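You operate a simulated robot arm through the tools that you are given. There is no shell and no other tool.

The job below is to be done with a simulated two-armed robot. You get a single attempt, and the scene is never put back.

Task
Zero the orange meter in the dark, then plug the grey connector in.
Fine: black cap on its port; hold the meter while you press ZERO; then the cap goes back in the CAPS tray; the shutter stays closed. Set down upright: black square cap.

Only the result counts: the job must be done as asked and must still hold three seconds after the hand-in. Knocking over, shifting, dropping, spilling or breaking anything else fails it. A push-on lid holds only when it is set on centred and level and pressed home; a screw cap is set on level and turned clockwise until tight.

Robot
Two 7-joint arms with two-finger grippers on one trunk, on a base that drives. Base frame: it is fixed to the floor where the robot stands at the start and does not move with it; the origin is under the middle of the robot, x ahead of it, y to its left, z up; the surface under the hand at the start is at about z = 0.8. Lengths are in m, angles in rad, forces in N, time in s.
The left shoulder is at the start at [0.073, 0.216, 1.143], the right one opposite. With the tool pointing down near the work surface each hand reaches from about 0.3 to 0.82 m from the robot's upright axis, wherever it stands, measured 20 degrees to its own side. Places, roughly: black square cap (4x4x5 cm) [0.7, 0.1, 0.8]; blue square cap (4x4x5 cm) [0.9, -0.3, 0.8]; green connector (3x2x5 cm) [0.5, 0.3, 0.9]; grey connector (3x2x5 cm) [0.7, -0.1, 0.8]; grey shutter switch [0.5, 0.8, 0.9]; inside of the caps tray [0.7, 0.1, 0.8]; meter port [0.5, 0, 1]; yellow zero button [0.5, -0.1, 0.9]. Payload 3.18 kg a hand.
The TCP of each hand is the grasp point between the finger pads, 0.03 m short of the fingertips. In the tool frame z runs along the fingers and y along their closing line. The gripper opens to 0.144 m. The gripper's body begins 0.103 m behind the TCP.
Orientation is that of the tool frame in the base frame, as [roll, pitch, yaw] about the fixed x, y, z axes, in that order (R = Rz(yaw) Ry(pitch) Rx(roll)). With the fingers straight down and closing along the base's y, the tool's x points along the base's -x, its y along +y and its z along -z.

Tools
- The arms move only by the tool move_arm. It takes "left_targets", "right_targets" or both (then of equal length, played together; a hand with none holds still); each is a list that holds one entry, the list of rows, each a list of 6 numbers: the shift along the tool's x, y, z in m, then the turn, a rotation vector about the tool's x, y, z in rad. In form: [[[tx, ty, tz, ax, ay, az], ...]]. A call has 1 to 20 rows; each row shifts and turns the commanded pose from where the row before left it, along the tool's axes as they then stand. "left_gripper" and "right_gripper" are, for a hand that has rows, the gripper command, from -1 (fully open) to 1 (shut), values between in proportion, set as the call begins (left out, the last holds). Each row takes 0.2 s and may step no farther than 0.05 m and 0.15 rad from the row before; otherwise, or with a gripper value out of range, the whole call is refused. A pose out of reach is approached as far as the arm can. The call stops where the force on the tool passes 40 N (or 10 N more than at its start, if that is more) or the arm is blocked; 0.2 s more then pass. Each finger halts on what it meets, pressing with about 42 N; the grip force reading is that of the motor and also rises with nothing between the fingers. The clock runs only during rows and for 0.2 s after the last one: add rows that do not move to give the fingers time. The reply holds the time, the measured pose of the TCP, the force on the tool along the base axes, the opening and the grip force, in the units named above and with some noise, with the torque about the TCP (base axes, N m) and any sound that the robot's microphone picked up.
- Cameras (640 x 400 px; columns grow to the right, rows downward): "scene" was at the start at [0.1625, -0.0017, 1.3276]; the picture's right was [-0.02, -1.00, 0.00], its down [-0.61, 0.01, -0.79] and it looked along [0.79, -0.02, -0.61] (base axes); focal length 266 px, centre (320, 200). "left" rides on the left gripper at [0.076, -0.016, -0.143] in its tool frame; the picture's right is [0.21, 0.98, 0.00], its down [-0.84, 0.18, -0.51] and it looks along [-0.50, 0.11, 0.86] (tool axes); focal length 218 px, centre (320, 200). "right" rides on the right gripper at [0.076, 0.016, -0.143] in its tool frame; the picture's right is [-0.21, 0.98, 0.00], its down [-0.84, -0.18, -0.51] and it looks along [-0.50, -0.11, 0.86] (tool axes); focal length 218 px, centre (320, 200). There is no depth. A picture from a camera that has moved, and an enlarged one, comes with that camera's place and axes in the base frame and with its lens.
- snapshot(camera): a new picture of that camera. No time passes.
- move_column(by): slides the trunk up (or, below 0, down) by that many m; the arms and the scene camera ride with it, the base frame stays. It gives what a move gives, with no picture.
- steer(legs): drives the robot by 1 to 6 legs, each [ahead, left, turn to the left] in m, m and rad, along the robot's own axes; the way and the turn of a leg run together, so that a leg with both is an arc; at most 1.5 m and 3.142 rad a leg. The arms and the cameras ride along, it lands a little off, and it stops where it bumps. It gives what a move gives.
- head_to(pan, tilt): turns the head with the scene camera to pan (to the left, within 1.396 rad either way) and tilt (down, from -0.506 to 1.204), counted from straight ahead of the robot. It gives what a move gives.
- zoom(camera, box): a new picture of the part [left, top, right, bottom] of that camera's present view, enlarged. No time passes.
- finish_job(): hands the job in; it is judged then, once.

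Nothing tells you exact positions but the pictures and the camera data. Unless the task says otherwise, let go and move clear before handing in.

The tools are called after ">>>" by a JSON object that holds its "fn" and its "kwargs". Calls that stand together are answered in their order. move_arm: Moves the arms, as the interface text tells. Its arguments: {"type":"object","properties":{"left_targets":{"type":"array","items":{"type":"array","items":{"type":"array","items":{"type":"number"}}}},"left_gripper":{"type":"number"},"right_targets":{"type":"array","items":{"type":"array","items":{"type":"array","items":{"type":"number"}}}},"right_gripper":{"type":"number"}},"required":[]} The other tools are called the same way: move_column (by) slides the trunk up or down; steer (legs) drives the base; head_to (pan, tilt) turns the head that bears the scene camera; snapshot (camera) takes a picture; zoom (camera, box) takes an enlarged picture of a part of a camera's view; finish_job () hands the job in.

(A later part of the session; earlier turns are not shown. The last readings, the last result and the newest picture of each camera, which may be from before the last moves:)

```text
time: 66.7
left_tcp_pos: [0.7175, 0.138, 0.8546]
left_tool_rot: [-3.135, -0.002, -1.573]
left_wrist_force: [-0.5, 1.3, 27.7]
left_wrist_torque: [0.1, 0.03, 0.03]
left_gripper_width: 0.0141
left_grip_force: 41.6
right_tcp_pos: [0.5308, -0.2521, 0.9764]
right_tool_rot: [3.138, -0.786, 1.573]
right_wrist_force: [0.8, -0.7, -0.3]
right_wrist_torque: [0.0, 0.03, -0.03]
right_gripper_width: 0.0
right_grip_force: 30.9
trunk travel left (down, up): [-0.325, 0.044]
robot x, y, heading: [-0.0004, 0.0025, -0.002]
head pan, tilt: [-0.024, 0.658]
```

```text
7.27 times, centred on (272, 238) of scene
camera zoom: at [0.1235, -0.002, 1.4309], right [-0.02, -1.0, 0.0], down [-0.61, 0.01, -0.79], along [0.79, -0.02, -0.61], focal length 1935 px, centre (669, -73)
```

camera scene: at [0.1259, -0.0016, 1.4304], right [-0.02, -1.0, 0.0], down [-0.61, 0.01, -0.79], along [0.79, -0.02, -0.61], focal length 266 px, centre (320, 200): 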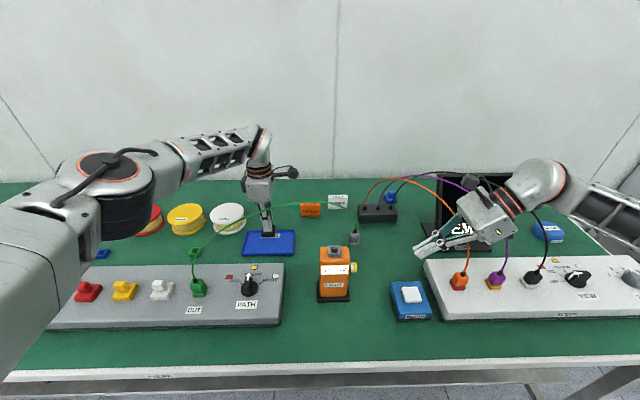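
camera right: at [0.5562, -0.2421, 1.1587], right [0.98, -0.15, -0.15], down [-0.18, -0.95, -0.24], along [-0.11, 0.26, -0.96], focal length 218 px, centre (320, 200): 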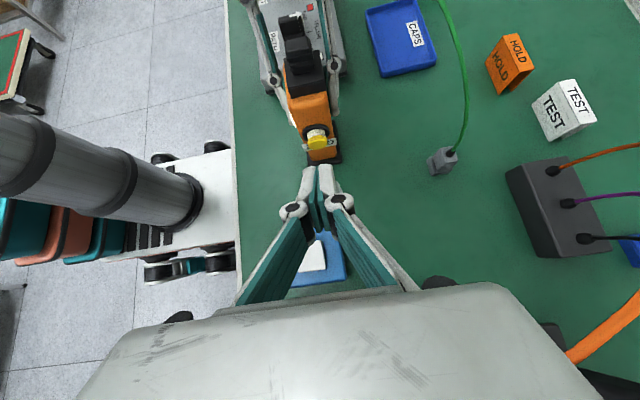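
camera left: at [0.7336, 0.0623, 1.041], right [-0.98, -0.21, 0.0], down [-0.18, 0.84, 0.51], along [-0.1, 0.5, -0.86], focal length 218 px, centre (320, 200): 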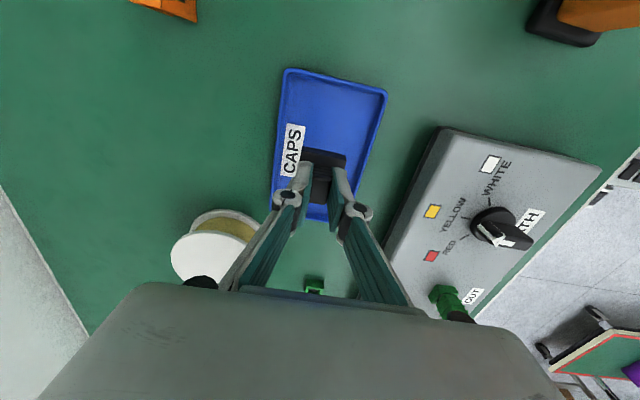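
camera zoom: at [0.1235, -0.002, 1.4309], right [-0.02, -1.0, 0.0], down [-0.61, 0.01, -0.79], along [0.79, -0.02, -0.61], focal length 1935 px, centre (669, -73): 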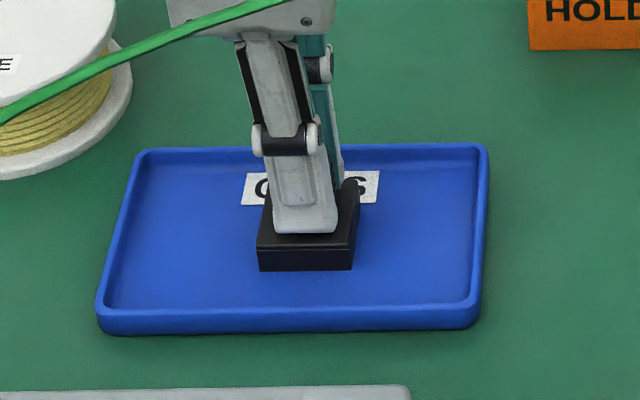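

The cap is down on the tray floor (28 N). I'll relieve the load, open slightly and rise clear.

>>> {"fn": "move_arm", "kwargs": {"left_targets": [[[0, 0, -0.002, 0, 0, 0], [0, 0, -0.001, 0, 0, 0], [0, 0, 0, 0, 0, 0]]]}}

>>> {"fn": "move_arm", "kwargs": {"left_targets": [[[0, 0, 0, 0, 0, 0], [0, 0, 0, 0, 0, 0], [0, 0, 0, 0, 0, 0]]], "left_gripper": 0.4}}

>>> {"fn": "zoom", "kwargs": {"camera": "scene", "box": [232, 210, 312, 265]}}

>>> {"fn": "zoom", "kwargs": {"camera": "left", "box": [260, 70, 400, 230]}}

```text
time: 67.5
left_tcp_pos: [0.7176, 0.138, 0.854]
left_tool_rot: [-3.136, 0.001, -1.573]
left_wrist_force: [7.0, 3.5, 20.3]
left_wrist_torque: [0.15, -0.21, -0.02]
left_gripper_width: 0.0142
left_grip_force: 42.2
right_tcp_pos: [0.532, -0.2523, 0.9756]
right_tool_rot: [3.14, -0.786, 1.574]
right_wrist_force: [0.1, 0.5, 1.0]
right_wrist_torque: [-0.01, 0.0, 0.0]
right_gripper_width: 0.0
right_grip_force: 30.9
trunk travel left (down, up): [-0.325, 0.044]
robot x, y, heading: [0.002, -0.0013, 0.001]
head pan, tilt: [-0.024, 0.658]
```

```text
time: 68.3
left_tcp_pos: [0.7169, 0.1382, 0.8516]
left_tool_rot: [3.14, -0.001, -1.574]
left_wrist_force: [-0.6, 0.7, 0.4]
left_wrist_torque: [-0.01, 0.0, -0.01]
left_gripper_width: 0.0433
left_grip_force: 0.0
right_tcp_pos: [0.5338, -0.253, 0.9738]
right_tool_rot: [3.14, -0.786, 1.572]
right_wrist_force: [0.1, -0.6, -0.1]
right_wrist_torque: [-0.01, -0.04, -0.03]
right_gripper_width: 0.0001
right_grip_force: 31.7
trunk travel left (down, up): [-0.325, 0.044]
robot x, y, heading: [0.0031, 0.0015, -0.003]
head pan, tilt: [-0.024, 0.658]
```

```text
7.27 times, centred on (272, 238) of scene
camera zoom: at [0.1262, -0.0017, 1.4303], right [-0.02, -1.0, 0.0], down [-0.61, 0.01, -0.79], along [0.79, -0.02, -0.61], focal length 1935 px, centre (669, -73)
```

zoom: 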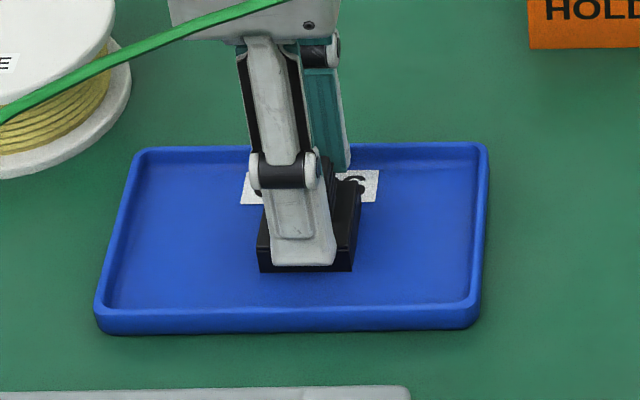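

```text
2.50 times, centred on (330, 150) of left
camera zoom: at [0.733, 0.0605, 0.9948], right [-0.98, -0.21, 0.0], down [-0.18, 0.84, 0.51], along [-0.11, 0.5, -0.86], focal length 546 px, centre (295, 325)
```

zoom: 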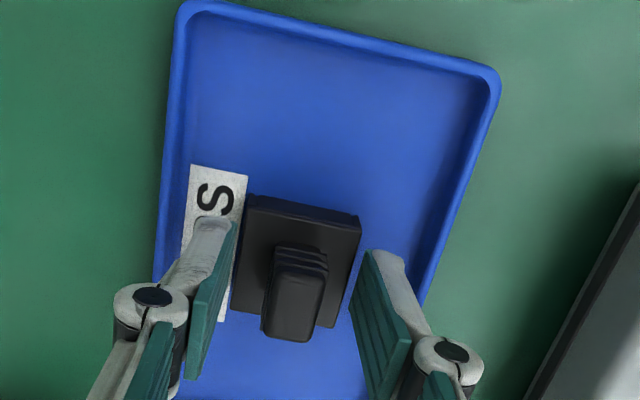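

The cap is released and standing upright in the tray. I'll rise straight up and check.

>>> {"fn": "move_arm", "kwargs": {"left_targets": [[[0, 0, -0.02, 0, 0, 0], [0, 0, -0.04, 0, 0, 0], [0, 0, -0.04, 0, 0, 0], [0, 0, -0.04, 0, 0, 0], [0, 0, -0.04, 0, 0, 0], [0, 0, -0.04, 0, 0, 0], [0, 0, -0.04, 0, 0, 0], [0, 0, -0.04, 0, 0, 0], [0, 0, 0, 0, 0, 0]]]}}

>>> {"fn": "snapshot", "kwargs": {"camera": "scene"}}

>>> {"fn": "zoom", "kwargs": {"camera": "scene", "box": [232, 210, 312, 265]}}

```text
time: 70.3
left_tcp_pos: [0.7177, 0.1368, 1.1553]
left_tool_rot: [3.141, -0.002, -1.572]
left_wrist_force: [-0.5, 0.8, -0.6]
left_wrist_torque: [-0.08, 0.02, -0.03]
left_gripper_width: 0.0431
left_grip_force: 0.1
right_tcp_pos: [0.5318, -0.2519, 0.9749]
right_tool_rot: [-3.141, -0.785, 1.57]
right_wrist_force: [-0.2, 0.2, -0.4]
right_wrist_torque: [-0.04, 0.01, -0.01]
right_gripper_width: 0.0
right_grip_force: 30.4
trunk travel left (down, up): [-0.325, 0.044]
robot x, y, heading: [0.0003, 0.001, 0.003]
head pan, tilt: [-0.024, 0.658]
```

```text
taken
camera scene: at [0.1265, -0.0007, 1.4303], right [-0.02, -1.0, 0.0], down [-0.61, 0.01, -0.79], along [0.79, -0.02, -0.61], focal length 266 px, centre (320, 200)
```

scene: 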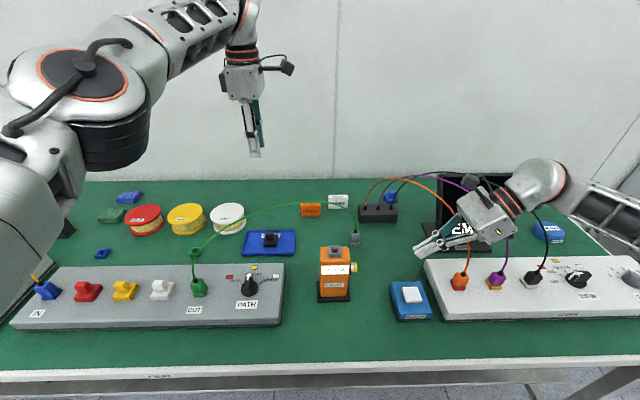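

```text
7.27 times, centred on (272, 238) of scene
camera zoom: at [0.1265, -0.0007, 1.4303], right [-0.02, -1.0, 0.0], down [-0.61, 0.01, -0.79], along [0.79, -0.02, -0.61], focal length 1935 px, centre (669, -73)
```

zoom: 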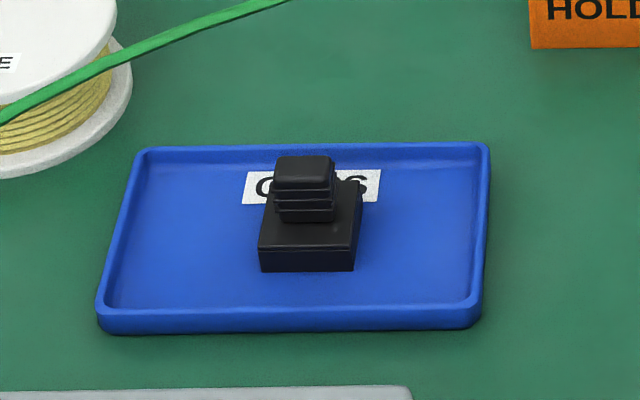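

The black cap stands upright in the CAPS tray. I'll bring the left hand back by reversing its path, so it's out of the way before the right hand fetches the grey connector.

>>> {"fn": "move_arm", "kwargs": {"left_targets": [[[0.01, 0.02, 0, 0, 0, 0], [0.015, 0.02, 0, 0, 0, 0], [0.015, 0.02, 0, 0, 0, 0], [0, 0, 0, 0, 0, 0]]]}}

>>> {"fn": "snapshot", "kwargs": {"camera": "scene"}}

```text
time: 71.3
left_tcp_pos: [0.6576, 0.0984, 1.1541]
left_tool_rot: [-3.141, -0.003, -1.571]
left_wrist_force: [0.3, -0.2, -0.5]
left_wrist_torque: [-0.03, 0.01, 0.01]
left_gripper_width: 0.0433
left_grip_force: 0.1
right_tcp_pos: [0.5331, -0.2508, 0.9756]
right_tool_rot: [3.141, -0.786, 1.571]
right_wrist_force: [0.0, -0.5, -0.2]
right_wrist_torque: [0.0, 0.0, -0.02]
right_gripper_width: 0.0
right_grip_force: 30.5
trunk travel left (down, up): [-0.325, 0.044]
robot x, y, heading: [-0.0048, 0.0024, -0.004]
head pan, tilt: [-0.024, 0.658]
```

```text
taken
camera scene: at [0.1266, -0.0019, 1.4303], right [-0.02, -1.0, 0.0], down [-0.61, 0.01, -0.79], along [0.79, -0.02, -0.61], focal length 266 px, centre (320, 200)
```

scene: 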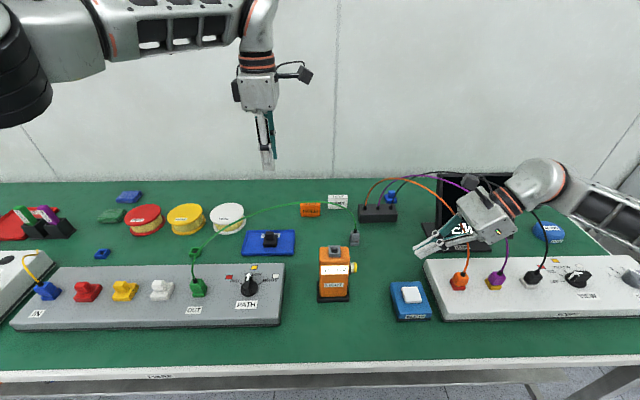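

The left arm came back cleanly. Next I'll retreat it further and raise the right hand, reducing its tilt to about 24° so it can reach the grey connector between the green and orange cables.

>>> {"fn": "move_arm", "kwargs": {"left_targets": [[[-0.025, 0.033, -0.016, 0, 0, 0], [-0.025, 0.033, -0.016, 0, 0, 0], [-0.025, 0.033, -0.016, 0, 0, 0], [-0.025, 0.033, -0.016, 0, 0, 0], [-0.025, 0.033, -0.016, 0, 0, 0], [-0.025, 0.033, -0.016, 0, 0, 0], [0, 0, 0, 0, 0, 0], [0, 0, 0, 0, 0, 0], [0, 0, 0, 0, 0, 0]]], "right_targets": [[[0.0283, 0, -0.0283, 0, 0, 0], [0.0283, 0, -0.0283, 0, 0, 0], [0.0283, 0, -0.0283, 0, 0, 0], [0.0283, 0, -0.0283, 0, 0, 0], [0.0283, 0, -0.0283, 0, 0, 0], [0, 0, 0, 0, -0.122, 0], [0, 0, 0, 0, -0.122, 0], [0, 0, 0, 0, -0.122, 0], [0, 0, 0, 0, 0, 0]]], "right_gripper": 0.17}}

>>> {"fn": "snapshot", "kwargs": {"camera": "scene"}}

>>> {"fn": "snapshot", "kwargs": {"camera": "right"}}

```text
time: 73.3
left_tcp_pos: [0.4605, 0.2459, 1.2497]
left_tool_rot: [-3.141, 0.001, -1.573]
left_wrist_force: [0.3, -1.2, -0.1]
left_wrist_torque: [0.01, -0.02, 0.01]
left_gripper_width: 0.0433
left_grip_force: 0.0
right_tcp_pos: [0.5346, -0.2535, 1.1743]
right_tool_rot: [-3.142, -0.417, 1.569]
right_wrist_force: [0.4, -0.4, 0.2]
right_wrist_torque: [0.02, 0.05, 0.0]
right_gripper_width: 0.06
right_grip_force: 0.0
trunk travel left (down, up): [-0.325, 0.044]
robot x, y, heading: [-0.0015, -0.0014, -0.001]
head pan, tilt: [-0.024, 0.658]
```

```text
taken
camera scene: at [0.1265, -0.0027, 1.4303], right [-0.02, -1.0, 0.0], down [-0.61, 0.02, -0.79], along [0.79, -0.02, -0.61], focal length 266 px, centre (320, 200)
```

scene: 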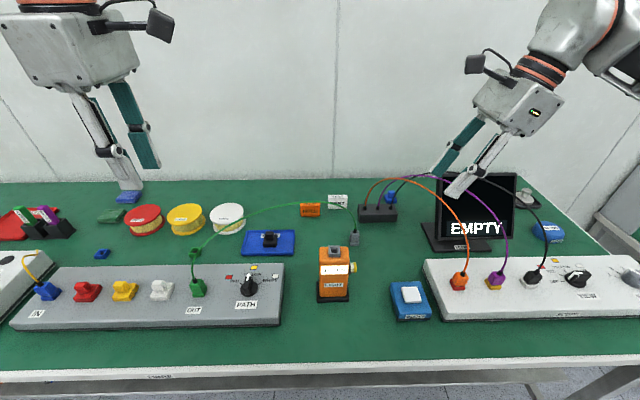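

```text
taken
camera right: at [0.5512, -0.242, 1.3358], right [0.98, -0.19, -0.09], down [-0.18, -0.98, 0.12], along [-0.11, -0.1, -0.99], focal length 218 px, centre (320, 200)
```

right: 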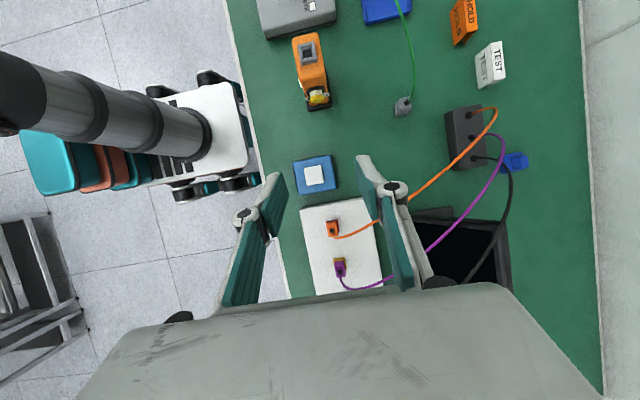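

Both hands are clear. I'll move the right hand over toward the connector, staying above the orange cable.

>>> {"fn": "move_arm", "kwargs": {"right_targets": [[[0.0085, 0.0331, 0.0156, 0, 0, 0], [0.0085, 0.0331, 0.0156, 0, 0, 0], [0.0085, 0.0331, 0.0156, 0, 0, 0], [0.0085, 0.0331, 0.0156, 0, 0, 0], [0.0085, 0.0331, 0.0156, 0, 0, 0], [0, 0, 0, 0, 0, 0]]]}}

>>> {"fn": "snapshot", "kwargs": {"camera": "scene"}}

>>> {"fn": "snapshot", "kwargs": {"camera": "right"}}

```text
time: 74.7
left_tcp_pos: [0.4592, 0.2458, 1.251]
left_tool_rot: [3.141, -0.001, -1.573]
left_wrist_force: [-0.4, 0.0, -0.7]
left_wrist_torque: [0.01, -0.01, 0.02]
left_gripper_width: 0.0433
left_grip_force: 0.1
right_tcp_pos: [0.6999, -0.1822, 1.1159]
right_tool_rot: [3.141, -0.421, 1.572]
right_wrist_force: [-0.1, -1.8, -0.1]
right_wrist_torque: [0.02, -0.03, 0.01]
right_gripper_width: 0.0599
right_grip_force: 0.1
trunk travel left (down, up): [-0.325, 0.044]
robot x, y, heading: [-0.0037, 0.002, 0.0]
head pan, tilt: [-0.024, 0.658]
```

```text
taken
camera scene: at [0.1254, -0.0027, 1.4304], right [-0.02, -1.0, 0.0], down [-0.61, 0.02, -0.79], along [0.79, -0.02, -0.61], focal length 266 px, centre (320, 200)
```

scene: 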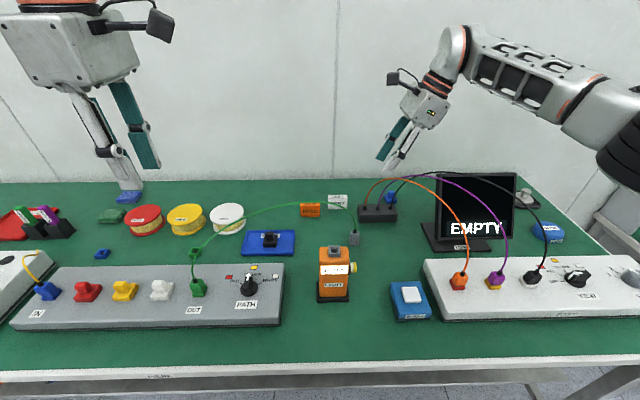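

```text
taken
camera right: at [0.7168, -0.1722, 1.278], right [0.98, -0.19, -0.08], down [-0.18, -0.98, 0.12], along [-0.1, -0.1, -0.99], focal length 218 px, centre (320, 200)
```

right: 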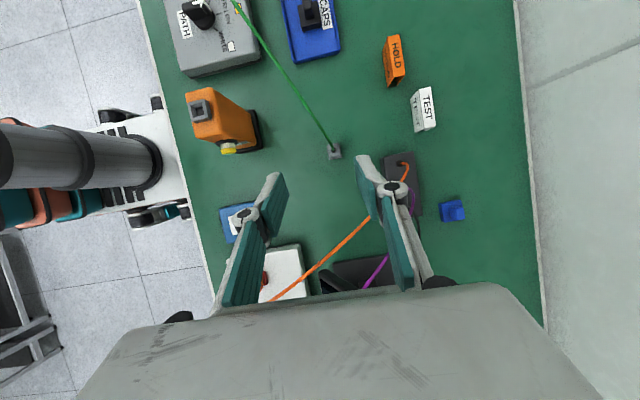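

The orange cable would foul a hand leaning to the right, and the green one a vertical hand. Leaning the hand back toward the robot with fingers closing along y clears both, so I'll back up and reorient for that.

>>> {"fn": "move_arm", "kwargs": {"right_targets": [[[0, -0.04, 0, 0, 0, 0], [0, -0.04, -0.01, 0, 0, 0], [0, -0.04, -0.01, 0, 0, 0], [0, 0, 0, 0, -0.14, 0], [0, 0, 0, 0, -0.14, 0], [0, 0, 0, 0, -0.14, 0], [0, 0, 0, 0, 0, -0.14], [0, 0, 0, 0, 0, -0.14], [0, 0, 0, 0, 0, -0.14], [0, 0, 0, 0, 0, -0.14], [0, 0, 0, 0, 0, -0.14], [0, 0, 0, 0, 0, -0.14], [0, 0, 0, 0, 0, -0.14], [0, 0, 0, 0, 0, -0.14], [0, 0, 0, 0, 0, -0.14], [0, 0, 0, 0, 0, -0.14], [0, 0, 0, 0, 0, -0.14], [0, 0, 0, 0, 0, -0.03], [0, 0, 0, 0, 0, 0]]]}}

>>> {"fn": "snapshot", "kwargs": {"camera": "scene"}}

```text
time: 78.7
left_tcp_pos: [0.4597, 0.2464, 1.2485]
left_tool_rot: [-3.141, -0.002, -1.573]
left_wrist_force: [-1.0, 0.5, 0.1]
left_wrist_torque: [0.01, 0.01, -0.01]
left_gripper_width: 0.0433
left_grip_force: 0.1
right_tcp_pos: [0.5798, -0.1896, 1.138]
right_tool_rot: [3.141, 0.001, -3.14]
right_wrist_force: [-0.4, 0.3, -0.2]
right_wrist_torque: [0.0, -0.04, 0.03]
right_gripper_width: 0.0601
right_grip_force: 0.1
trunk travel left (down, up): [-0.325, 0.044]
robot x, y, heading: [-0.0049, -0.0004, -0.002]
head pan, tilt: [-0.024, 0.658]
```

```text
taken
camera scene: at [0.1262, -0.0017, 1.4303], right [-0.02, -1.0, 0.0], down [-0.61, 0.01, -0.79], along [0.79, -0.02, -0.61], focal length 266 px, centre (320, 200)
```

scene: 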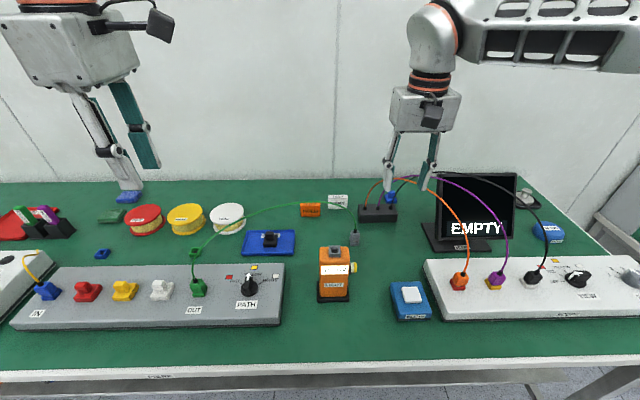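

The hand is vertical with the natural yaw. Now I'll lean it back toward the robot by 35°.

>>> {"fn": "move_arm", "kwargs": {"right_targets": [[[0, 0, 0, 0, -0.122, 0], [0, 0, 0, 0, -0.122, 0], [0, 0, 0, 0, -0.122, 0], [0, 0, 0, 0, -0.122, 0], [0, 0, 0, 0, -0.122, 0], [0, 0, 0, 0, 0, 0]]]}}

>>> {"fn": "snapshot", "kwargs": {"camera": "scene"}}

>>> {"fn": "snapshot", "kwargs": {"camera": "right"}}

```text
time: 80.1
left_tcp_pos: [0.4595, 0.2453, 1.2483]
left_tool_rot: [3.14, -0.002, -1.572]
left_wrist_force: [0.1, -0.5, 0.9]
left_wrist_torque: [0.01, 0.02, 0.0]
left_gripper_width: 0.043
left_grip_force: 0.1
right_tcp_pos: [0.5795, -0.1903, 1.14]
right_tool_rot: [-3.141, 0.612, 3.139]
right_wrist_force: [-0.2, 0.0, -0.1]
right_wrist_torque: [-0.01, 0.0, 0.0]
right_gripper_width: 0.0597
right_grip_force: 0.1
trunk travel left (down, up): [-0.325, 0.044]
robot x, y, heading: [-0.0005, 0.0054, 0.004]
head pan, tilt: [-0.024, 0.658]
```

```text
taken
camera scene: at [0.1265, -0.0015, 1.4303], right [-0.02, -1.0, 0.0], down [-0.61, 0.01, -0.79], along [0.79, -0.02, -0.61], focal length 266 px, centre (320, 200)
```

scene: 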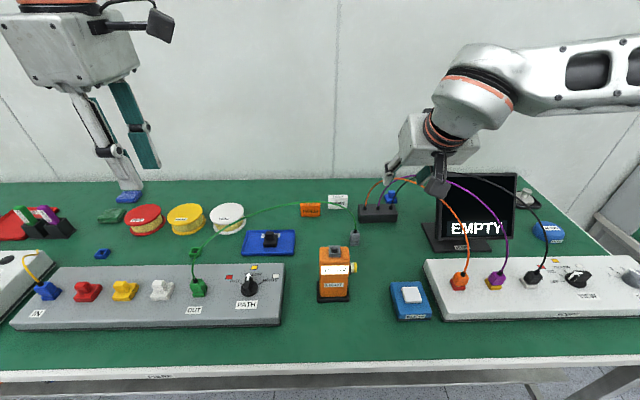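

```text
taken
camera right: at [0.437, -0.1733, 1.2127], right [0.17, 0.98, 0.12], down [0.4, -0.18, 0.9], along [0.9, -0.11, -0.42], focal length 218 px, centre (320, 200)
```

right: 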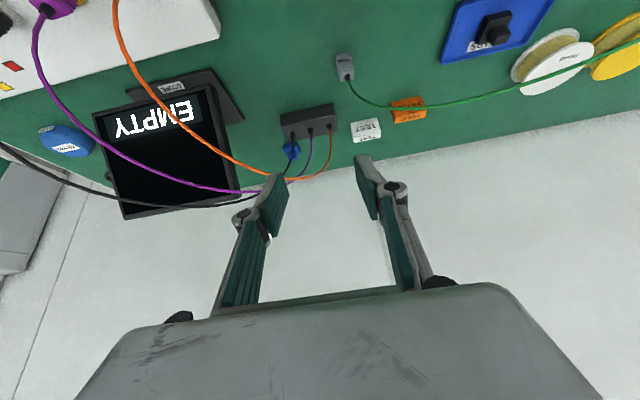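

The hand's camera would pass too close to the ZERO button with this lean. Checking the geometry, a nearly vertical hand (6° lean, fingers closing along x) threads between the cables best, so I'll reorient to that.

>>> {"fn": "move_arm", "kwargs": {"right_targets": [[[0, 0, 0, 0, 0.122, 0], [0, 0, 0, 0, 0.122, 0], [0, 0, 0, 0, 0.122, 0], [0, 0, 0, 0, 0.122, 0], [0, 0, 0, 0, 0.122, 0], [0, 0, 0, 0, 0, 0.14], [0, 0, 0, 0, 0, 0.14], [0, 0, 0, 0, 0, 0.14], [0, 0, 0, 0, 0, 0.14], [0, 0, 0, 0, 0, 0.14], [0, 0, 0, 0, 0, 0.14], [0, 0, 0, 0, 0, 0.14], [0, 0, 0, 0, 0, 0.14], [0, 0, 0, 0, 0, 0.14], [0, 0, 0, 0, 0, 0.14], [0, 0, 0, 0, 0, 0.14], [0, 0, 0, 0, 0, 0.032], [0, 0, 0, 0, 0.105, 0], [0, 0, 0, 0, 0, 0]]], "right_gripper": 0.3}}

>>> {"fn": "zoom", "kwargs": {"camera": "scene", "box": [320, 160, 420, 260]}}

>>> {"fn": "snapshot", "kwargs": {"camera": "right"}}

```text
time: 84.1
left_tcp_pos: [0.4595, 0.2477, 1.2476]
left_tool_rot: [-3.142, -0.002, -1.572]
left_wrist_force: [-0.1, -0.1, 0.4]
left_wrist_torque: [-0.06, 0.03, 0.01]
left_gripper_width: 0.0431
left_grip_force: 0.1
right_tcp_pos: [0.5819, -0.1874, 1.1378]
right_tool_rot: [-3.141, -0.107, 1.57]
right_wrist_force: [0.2, 1.0, 0.0]
right_wrist_torque: [-0.04, 0.02, 0.02]
right_gripper_width: 0.0503
right_grip_force: 0.0
trunk travel left (down, up): [-0.325, 0.044]
robot x, y, heading: [0.0001, 0.0015, 0.004]
head pan, tilt: [-0.024, 0.658]
```

```text
4.00 times, centred on (370, 210) of scene
camera zoom: at [0.1262, -0.0004, 1.4303], right [-0.02, -1.0, 0.0], down [-0.61, 0.01, -0.79], along [0.79, -0.02, -0.61], focal length 1064 px, centre (120, 160)
```

zoom: 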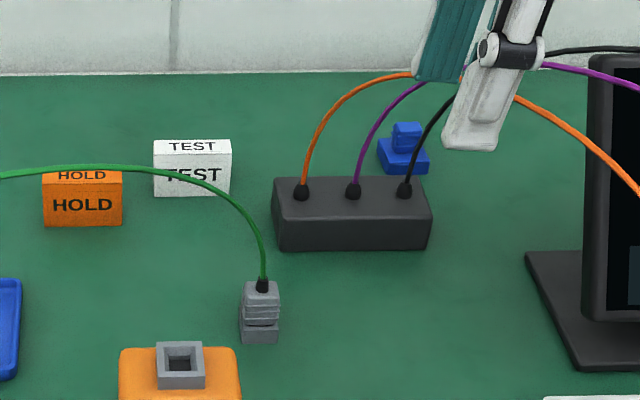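

```text
taken
camera right: at [0.5978, -0.1273, 1.2885], right [0.98, -0.21, -0.02], down [-0.18, -0.89, 0.42], along [-0.11, -0.4, -0.91], focal length 218 px, centre (320, 200)
```

right: 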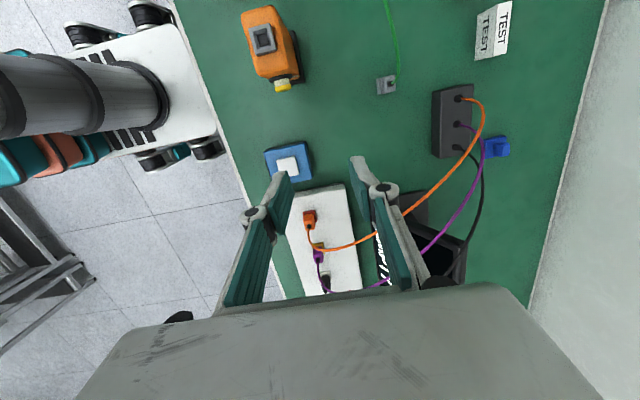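

The orientation is set. I'll move over the connector at a safe height and look again.

>>> {"fn": "move_arm", "kwargs": {"right_targets": [[[0.0107, 0.0348, 0.0107, 0, 0, 0], [0.0107, 0.0348, 0.0107, 0, 0, 0], [0.0107, 0.0348, 0.0107, 0, 0, 0], [0.0107, 0.0348, 0.0107, 0, 0, 0], [0, 0, 0, 0, 0, 0]]]}}

>>> {"fn": "snapshot", "kwargs": {"camera": "scene"}}

>>> {"fn": "snapshot", "kwargs": {"camera": "right"}}

```text
time: 85.3
left_tcp_pos: [0.4594, 0.2439, 1.2499]
left_tool_rot: [3.141, -0.001, -1.572]
left_wrist_force: [-0.3, 0.3, -0.3]
left_wrist_torque: [0.01, -0.01, 0.01]
left_gripper_width: 0.0433
left_grip_force: 0.1
right_tcp_pos: [0.7195, -0.141, 1.0988]
right_tool_rot: [3.141, -0.107, 1.569]
right_wrist_force: [-0.7, -0.5, 0.8]
right_wrist_torque: [0.05, 0.02, 0.01]
right_gripper_width: 0.0504
right_grip_force: 0.0
trunk travel left (down, up): [-0.325, 0.044]
robot x, y, heading: [-0.0033, 0.0005, 0.003]
head pan, tilt: [-0.024, 0.658]
```

```text
taken
camera scene: at [0.1254, -0.0031, 1.4305], right [-0.02, -1.0, 0.0], down [-0.61, 0.02, -0.79], along [0.79, -0.02, -0.61], focal length 266 px, centre (320, 200)
```

scene: 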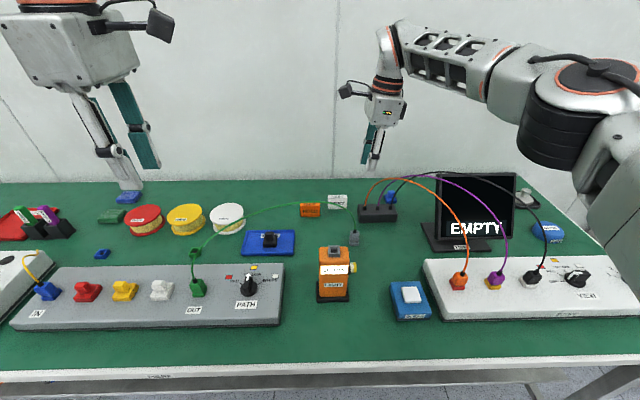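

```text
taken
camera right: at [0.7357, -0.0813, 1.2491], right [0.98, -0.21, -0.02], down [-0.18, -0.89, 0.42], along [-0.11, -0.4, -0.91], focal length 218 px, centre (320, 200)
```

right: 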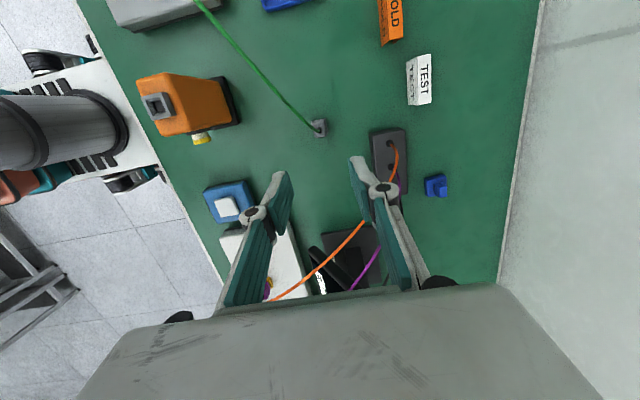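

The hand is above the connector with both cables clear. I'll zoom to refine the connector's position relative to the hand.

>>> {"fn": "zoom", "kwargs": {"camera": "right", "box": [280, 95, 360, 155]}}

>>> {"fn": "zoom", "kwargs": {"camera": "scene", "box": [330, 190, 390, 250]}}

```text
6.67 times, centred on (320, 125) of right
camera zoom: at [0.7357, -0.0813, 1.2491], right [0.98, -0.21, -0.02], down [-0.18, -0.89, 0.42], along [-0.11, -0.4, -0.91], focal length 1455 px, centre (320, 700)
```

zoom: 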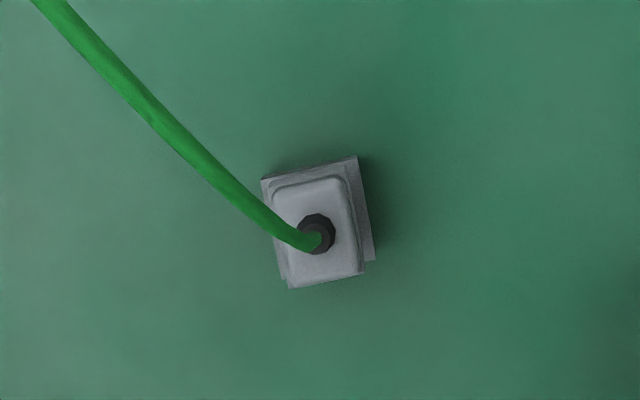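

```text
6.67 times, centred on (360, 220) of scene
camera zoom: at [0.1254, -0.0031, 1.4305], right [-0.02, -1.0, 0.0], down [-0.61, 0.02, -0.79], along [0.79, -0.02, -0.61], focal length 1774 px, centre (53, 67)
```

zoom: 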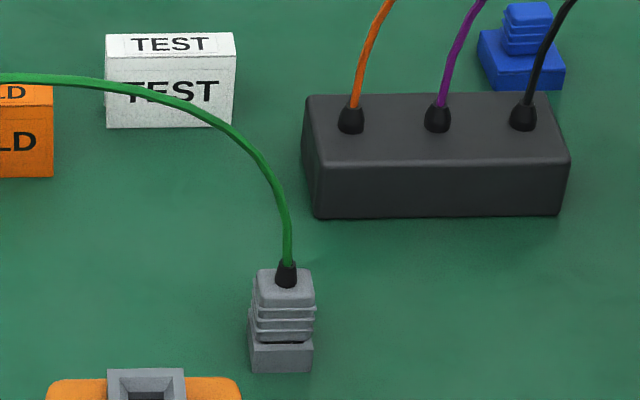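

The connector is about 4 mm in -x and 13 mm in +y from the hand axis, 2 cm thick in x. I'll descend to about 11 cm above the grasp point and re-check the cables.

>>> {"fn": "move_arm", "kwargs": {"right_targets": [[[-0.00125, -0.001, 0.0373, 0, 0, 0], [-0.00125, -0.001, 0.0373, 0, 0, 0], [-0.00125, -0.001, 0.0373, 0, 0, 0], [-0.00125, -0.001, 0.0373, 0, 0, 0], [0, 0, 0, 0, 0, 0]]]}}

>>> {"fn": "snapshot", "kwargs": {"camera": "right"}}

>>> {"fn": "zoom", "kwargs": {"camera": "scene", "box": [320, 150, 440, 260]}}

```text
time: 86.5
left_tcp_pos: [0.4582, 0.2467, 1.2497]
left_tool_rot: [3.142, -0.002, -1.572]
left_wrist_force: [0.9, -0.1, 0.3]
left_wrist_torque: [0.02, -0.01, 0.01]
left_gripper_width: 0.0432
left_grip_force: 0.1
right_tcp_pos: [0.7154, -0.1272, 0.9485]
right_tool_rot: [3.141, -0.104, 1.571]
right_wrist_force: [0.5, -0.6, 0.4]
right_wrist_torque: [0.01, -0.02, -0.02]
right_gripper_width: 0.0502
right_grip_force: 0.1
trunk travel left (down, up): [-0.325, 0.044]
robot x, y, heading: [-0.002, -0.0007, 0.001]
head pan, tilt: [-0.024, 0.658]
```

```text
taken
camera right: at [0.7325, -0.0671, 1.0993], right [0.98, -0.21, -0.02], down [-0.18, -0.89, 0.42], along [-0.11, -0.4, -0.91], focal length 218 px, centre (320, 200)
```

right: 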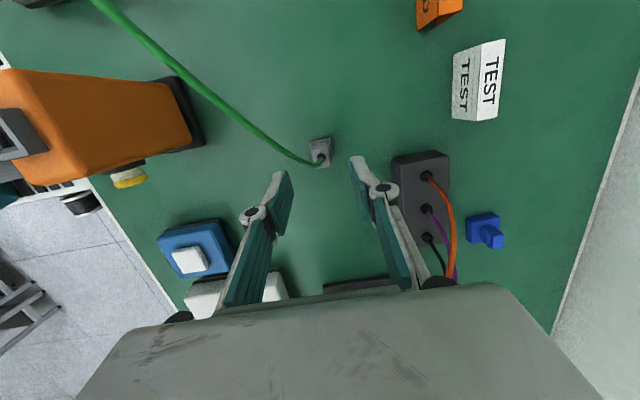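

```text
3.64 times, centred on (380, 205) of scene
camera zoom: at [0.1259, -0.0015, 1.4304], right [-0.02, -1.0, 0.0], down [-0.61, 0.01, -0.79], along [0.79, -0.02, -0.61], focal length 968 px, centre (102, 182)
```

zoom: 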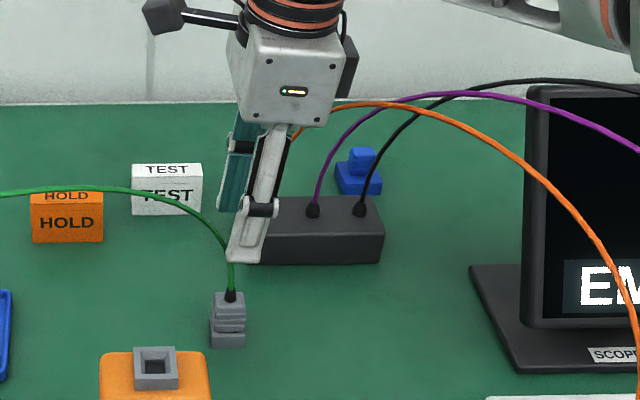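

There is space around both cables. I'll zoom to fine-align before the final descent.

>>> {"fn": "zoom", "kwargs": {"camera": "right", "box": [260, 120, 380, 210]}}

```text
4.44 times, centred on (320, 165) of right
camera zoom: at [0.7325, -0.0671, 1.0993], right [0.98, -0.21, -0.02], down [-0.18, -0.89, 0.42], along [-0.11, -0.4, -0.91], focal length 970 px, centre (320, 356)
```

zoom: 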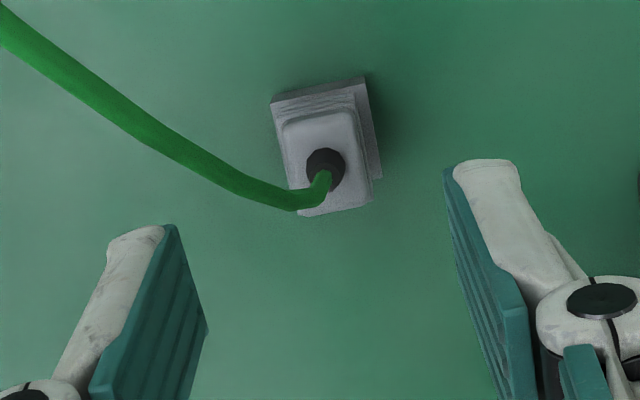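

The connector is centred to within 1–2 mm. I'll descend to the grasp height.

>>> {"fn": "move_arm", "kwargs": {"right_targets": [[[-0.0055, 0.0004, 0.04, 0, 0, 0], [-0.0045, 0, 0.035, 0, 0, 0], [-0.0025, 0, 0.018, 0, 0, 0], [-0.0006, 0, 0.006, 0, 0, 0], [0, 0, 0, 0, 0, 0]]]}}

>>> {"fn": "snapshot", "kwargs": {"camera": "right"}}

>>> {"fn": "zoom", "kwargs": {"camera": "scene", "box": [320, 190, 400, 260]}}

```text
time: 87.7
left_tcp_pos: [0.4581, 0.2474, 1.2498]
left_tool_rot: [-3.14, -0.002, -1.573]
left_wrist_force: [0.3, -0.5, 0.1]
left_wrist_torque: [-0.01, 0.0, 0.0]
left_gripper_width: 0.0431
left_grip_force: 0.1
right_tcp_pos: [0.7186, -0.133, 0.8513]
right_tool_rot: [3.14, -0.106, 1.569]
right_wrist_force: [-0.8, -0.4, 0.3]
right_wrist_torque: [0.0, 0.02, 0.0]
right_gripper_width: 0.0507
right_grip_force: 0.0
trunk travel left (down, up): [-0.325, 0.044]
robot x, y, heading: [0.0028, 0.0012, -0.004]
head pan, tilt: [-0.024, 0.658]
```

```text
taken
camera right: at [0.7342, -0.0729, 1.0011], right [0.98, -0.21, -0.02], down [-0.18, -0.89, 0.42], along [-0.11, -0.4, -0.91], focal length 218 px, centre (320, 200)
```

right: 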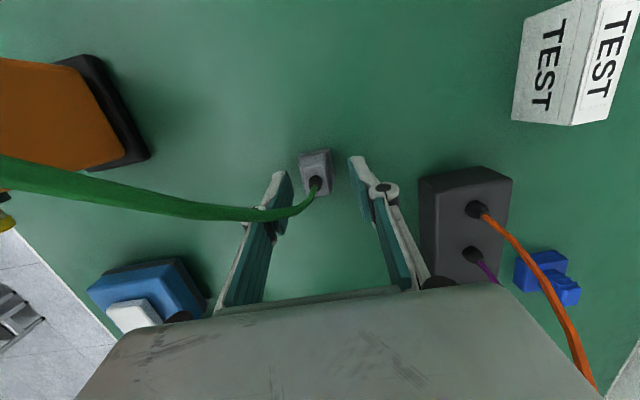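

```text
5.71 times, centred on (360, 225) of scene
camera zoom: at [0.1262, -0.0017, 1.4303], right [-0.02, -1.0, 0.0], down [-0.61, 0.01, -0.79], along [0.79, -0.02, -0.61], focal length 1521 px, centre (91, 57)
```

zoom: 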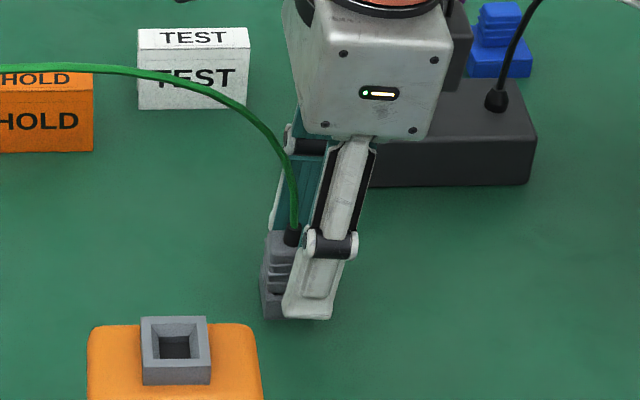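

In the scene view the fingers look a few millimetres too far toward -y. I'll zoom from the right camera to confirm.

>>> {"fn": "zoom", "kwargs": {"camera": "right", "box": [260, 120, 380, 220]}}

```text
4.00 times, centred on (320, 170) of right
camera zoom: at [0.7342, -0.0729, 1.0011], right [0.98, -0.21, -0.02], down [-0.18, -0.89, 0.42], along [-0.11, -0.4, -0.91], focal length 873 px, centre (320, 320)
```

zoom: 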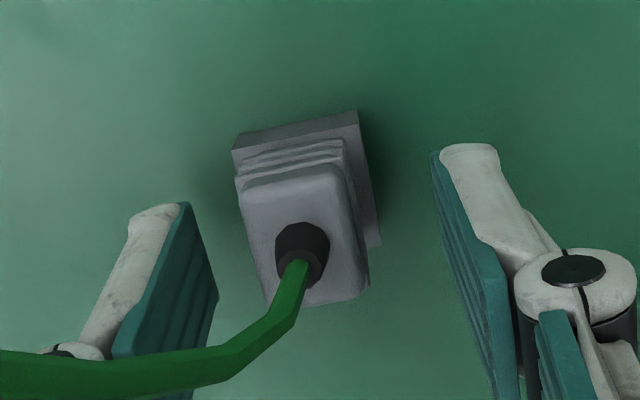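

Confirmed: the fingers need +3.5 mm in y and -2.4 mm in x. I'll correct, lower 5 mm and close on the connector.

>>> {"fn": "move_arm", "kwargs": {"right_targets": [[[0.003, -0.0024, 0.003, 0, 0, 0], [0, 0, 0.0024, 0, 0, 0], [0, 0, 0, 0, 0, 0]]]}}

>>> {"fn": "zoom", "kwargs": {"camera": "right", "box": [260, 120, 380, 220]}}

>>> {"fn": "zoom", "kwargs": {"camera": "scene", "box": [320, 190, 400, 260]}}

```text
time: 88.5
left_tcp_pos: [0.4583, 0.2462, 1.2483]
left_tool_rot: [3.142, -0.003, -1.571]
left_wrist_force: [0.6, -1.0, -0.8]
left_wrist_torque: [0.0, 0.03, -0.01]
left_gripper_width: 0.043
left_grip_force: 0.0
right_tcp_pos: [0.7147, -0.1294, 0.8465]
right_tool_rot: [3.141, -0.104, 1.569]
right_wrist_force: [-0.3, -0.1, -0.6]
right_wrist_torque: [0.01, 0.0, -0.01]
right_gripper_width: 0.0503
right_grip_force: 0.1
trunk travel left (down, up): [-0.325, 0.044]
robot x, y, heading: [0.0025, 0.002, -0.001]
head pan, tilt: [-0.024, 0.658]
```

```text
4.00 times, centred on (320, 170) of right
camera zoom: at [0.7315, -0.0691, 0.9975], right [0.98, -0.21, -0.02], down [-0.18, -0.89, 0.42], along [-0.11, -0.4, -0.91], focal length 873 px, centre (320, 320)
```

zoom: 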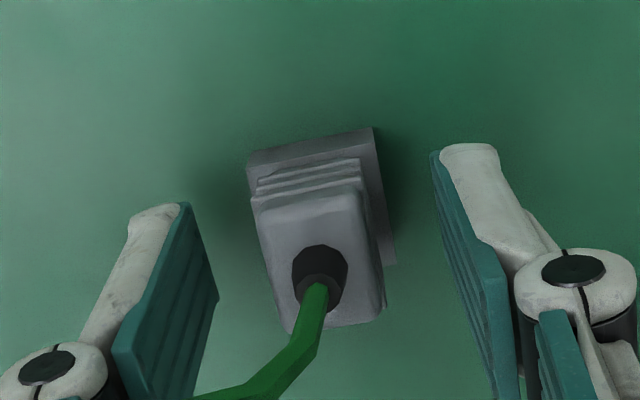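

```text
5.71 times, centred on (360, 225) of scene
camera zoom: at [0.1262, -0.0016, 1.4303], right [-0.02, -1.0, 0.0], down [-0.61, 0.01, -0.79], along [0.79, -0.02, -0.61], focal length 1521 px, centre (91, 57)
```

zoom: 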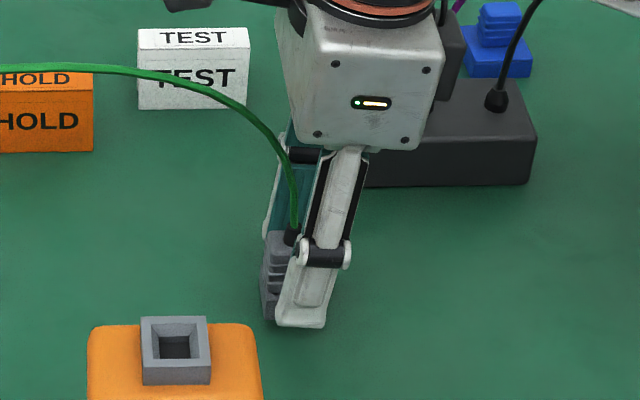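

The connector is centred between the fingers. I'll close on it.

>>> {"fn": "move_arm", "kwargs": {"right_targets": [[[0, 0, 0, 0, 0, 0], [0, 0, 0, 0, 0, 0], [0, 0, 0, 0, 0, 0]]], "right_gripper": 1}}

>>> {"fn": "zoom", "kwargs": {"camera": "right", "box": [260, 120, 380, 220]}}

>>> {"fn": "zoom", "kwargs": {"camera": "scene", "box": [320, 190, 400, 260]}}

```text
time: 89.3
left_tcp_pos: [0.4588, 0.246, 1.2488]
left_tool_rot: [-3.141, -0.001, -1.574]
left_wrist_force: [-0.4, -1.0, 0.1]
left_wrist_torque: [-0.02, -0.01, -0.05]
left_gripper_width: 0.0433
left_grip_force: 0.1
right_tcp_pos: [0.715, -0.1292, 0.8476]
right_tool_rot: [-3.141, -0.104, 1.567]
right_wrist_force: [-0.2, -0.4, 0.2]
right_wrist_torque: [-0.03, -0.01, 0.01]
right_gripper_width: 0.0187
right_grip_force: 42.1
trunk travel left (down, up): [-0.325, 0.044]
robot x, y, heading: [-0.0018, -0.0006, -0.003]
head pan, tilt: [-0.024, 0.658]
```

```text
4.00 times, centred on (320, 170) of right
camera zoom: at [0.7315, -0.0691, 0.9975], right [0.98, -0.21, -0.02], down [-0.18, -0.89, 0.42], along [-0.11, -0.4, -0.91], focal length 873 px, centre (320, 320)
```

zoom: 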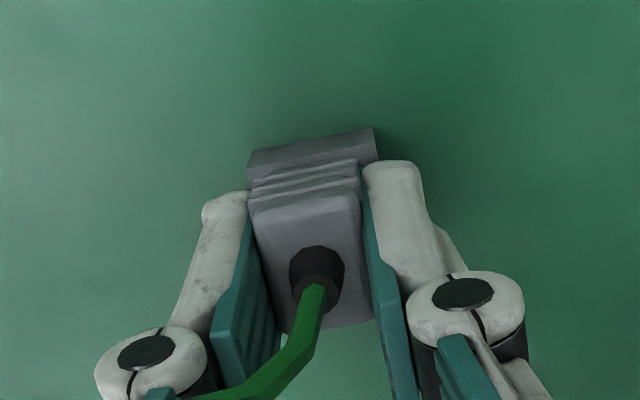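

```text
5.71 times, centred on (360, 225) of scene
camera zoom: at [0.1262, -0.0017, 1.4303], right [-0.02, -1.0, 0.0], down [-0.61, 0.01, -0.79], along [0.79, -0.02, -0.61], focal length 1521 px, centre (91, 57)
```

zoom: 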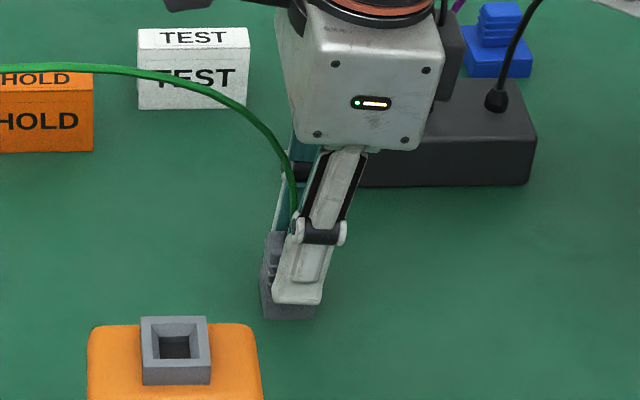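

The connector is gripped (19 mm). I'll lift a few millimetres straight up and check that the holder stays on the table.

>>> {"fn": "move_arm", "kwargs": {"right_targets": [[[0.0003, 0, -0.003, 0, 0, 0], [0.0004, 0, -0.004, 0, 0, 0], [0.0005, 0, -0.005, 0, 0, 0], [0, 0, 0, 0, 0, 0]]]}}

>>> {"fn": "zoom", "kwargs": {"camera": "right", "box": [260, 120, 380, 220]}}

>>> {"fn": "zoom", "kwargs": {"camera": "scene", "box": [320, 190, 400, 260]}}

```text
time: 90.3
left_tcp_pos: [0.4598, 0.2458, 1.2491]
left_tool_rot: [3.14, -0.001, -1.571]
left_wrist_force: [1.4, -0.6, 0.1]
left_wrist_torque: [0.0, -0.01, -0.03]
left_gripper_width: 0.0432
left_grip_force: 0.1
right_tcp_pos: [0.7147, -0.1294, 0.8586]
right_tool_rot: [-3.141, -0.104, 1.57]
right_wrist_force: [-0.4, 0.0, -0.7]
right_wrist_torque: [0.01, 0.04, 0.01]
right_gripper_width: 0.0185
right_grip_force: 42.1
trunk travel left (down, up): [-0.325, 0.044]
robot x, y, heading: [-0.0008, -0.0024, -0.0]
head pan, tilt: [-0.024, 0.658]
```

```text
4.00 times, centred on (320, 170) of right
camera zoom: at [0.7315, -0.069, 1.0091], right [0.98, -0.21, -0.02], down [-0.18, -0.89, 0.42], along [-0.11, -0.4, -0.91], focal length 873 px, centre (320, 320)
```

zoom: 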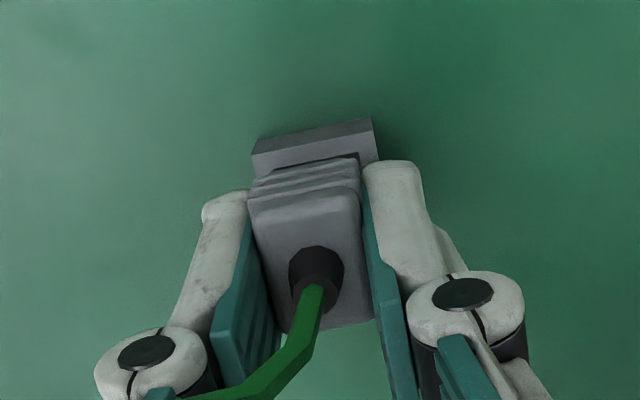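

```text
5.71 times, centred on (360, 225) of scene
camera zoom: at [0.1263, -0.0016, 1.4303], right [-0.02, -1.0, 0.0], down [-0.61, 0.01, -0.79], along [0.79, -0.02, -0.61], focal length 1521 px, centre (91, 57)
```

zoom: 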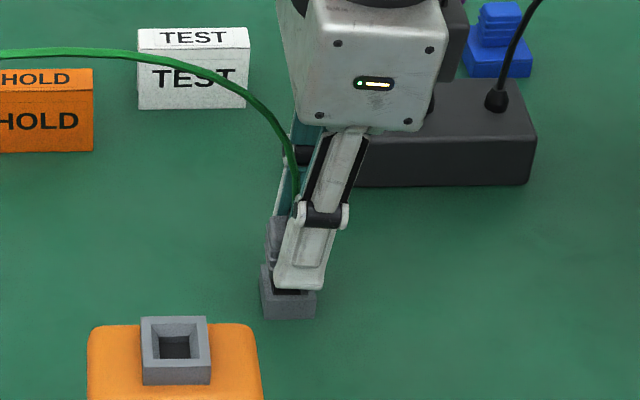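

The holder stays put and the plug is coming out. I'll lift it clear.

>>> {"fn": "move_arm", "kwargs": {"right_targets": [[[0.0008, 0, -0.008, 0, 0, 0], [0.0015, 0, -0.015, 0, 0, 0], [0.0035, 0, -0.035, 0, 0, 0], [0.0042, 0, -0.04, 0, 0, 0], [0.0042, 0, -0.04, 0, 0, 0], [0.0042, 0, -0.04, 0, 0, 0], [0.0042, 0, -0.04, 0, 0, 0], [0, 0, 0, 0, 0, 0]]]}}

>>> {"fn": "snapshot", "kwargs": {"camera": "scene"}}

>>> {"fn": "snapshot", "kwargs": {"camera": "right"}}

```text
time: 92.1
left_tcp_pos: [0.4593, 0.2458, 1.2481]
left_tool_rot: [3.14, -0.002, -1.573]
left_wrist_force: [0.8, -0.2, 0.7]
left_wrist_torque: [0.01, 0.03, -0.02]
left_gripper_width: 0.0433
left_grip_force: 0.1
right_tcp_pos: [0.7179, -0.1328, 1.0777]
right_tool_rot: [-3.14, -0.105, 1.57]
right_wrist_force: [0.0, 0.0, 0.3]
right_wrist_torque: [-0.03, 0.02, -0.01]
right_gripper_width: 0.0184
right_grip_force: 41.7
trunk travel left (down, up): [-0.325, 0.044]
robot x, y, heading: [-0.0027, 0.0022, -0.003]
head pan, tilt: [-0.024, 0.658]
```

```text
taken
camera scene: at [0.1268, -0.0018, 1.4302], right [-0.02, -1.0, 0.0], down [-0.61, 0.01, -0.79], along [0.79, -0.02, -0.61], focal length 266 px, centre (320, 200)
```

scene: 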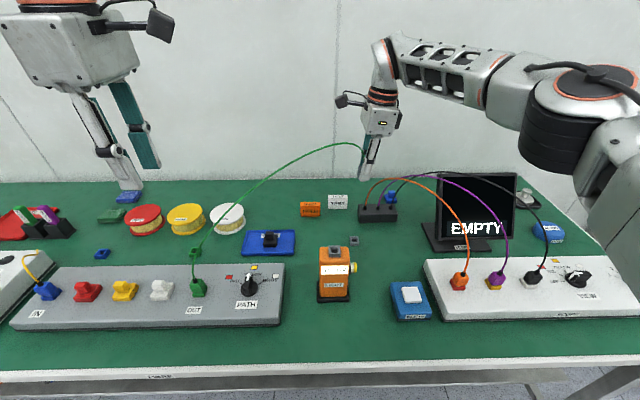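

```text
taken
camera right: at [0.7339, -0.0725, 1.2274], right [0.98, -0.21, -0.02], down [-0.18, -0.89, 0.42], along [-0.11, -0.4, -0.91], focal length 218 px, centre (320, 200)
```

right: 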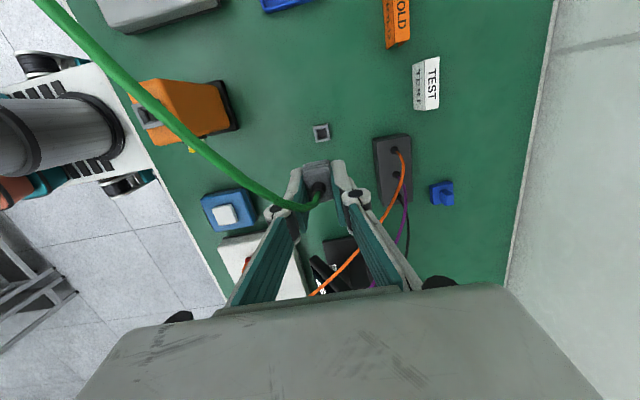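

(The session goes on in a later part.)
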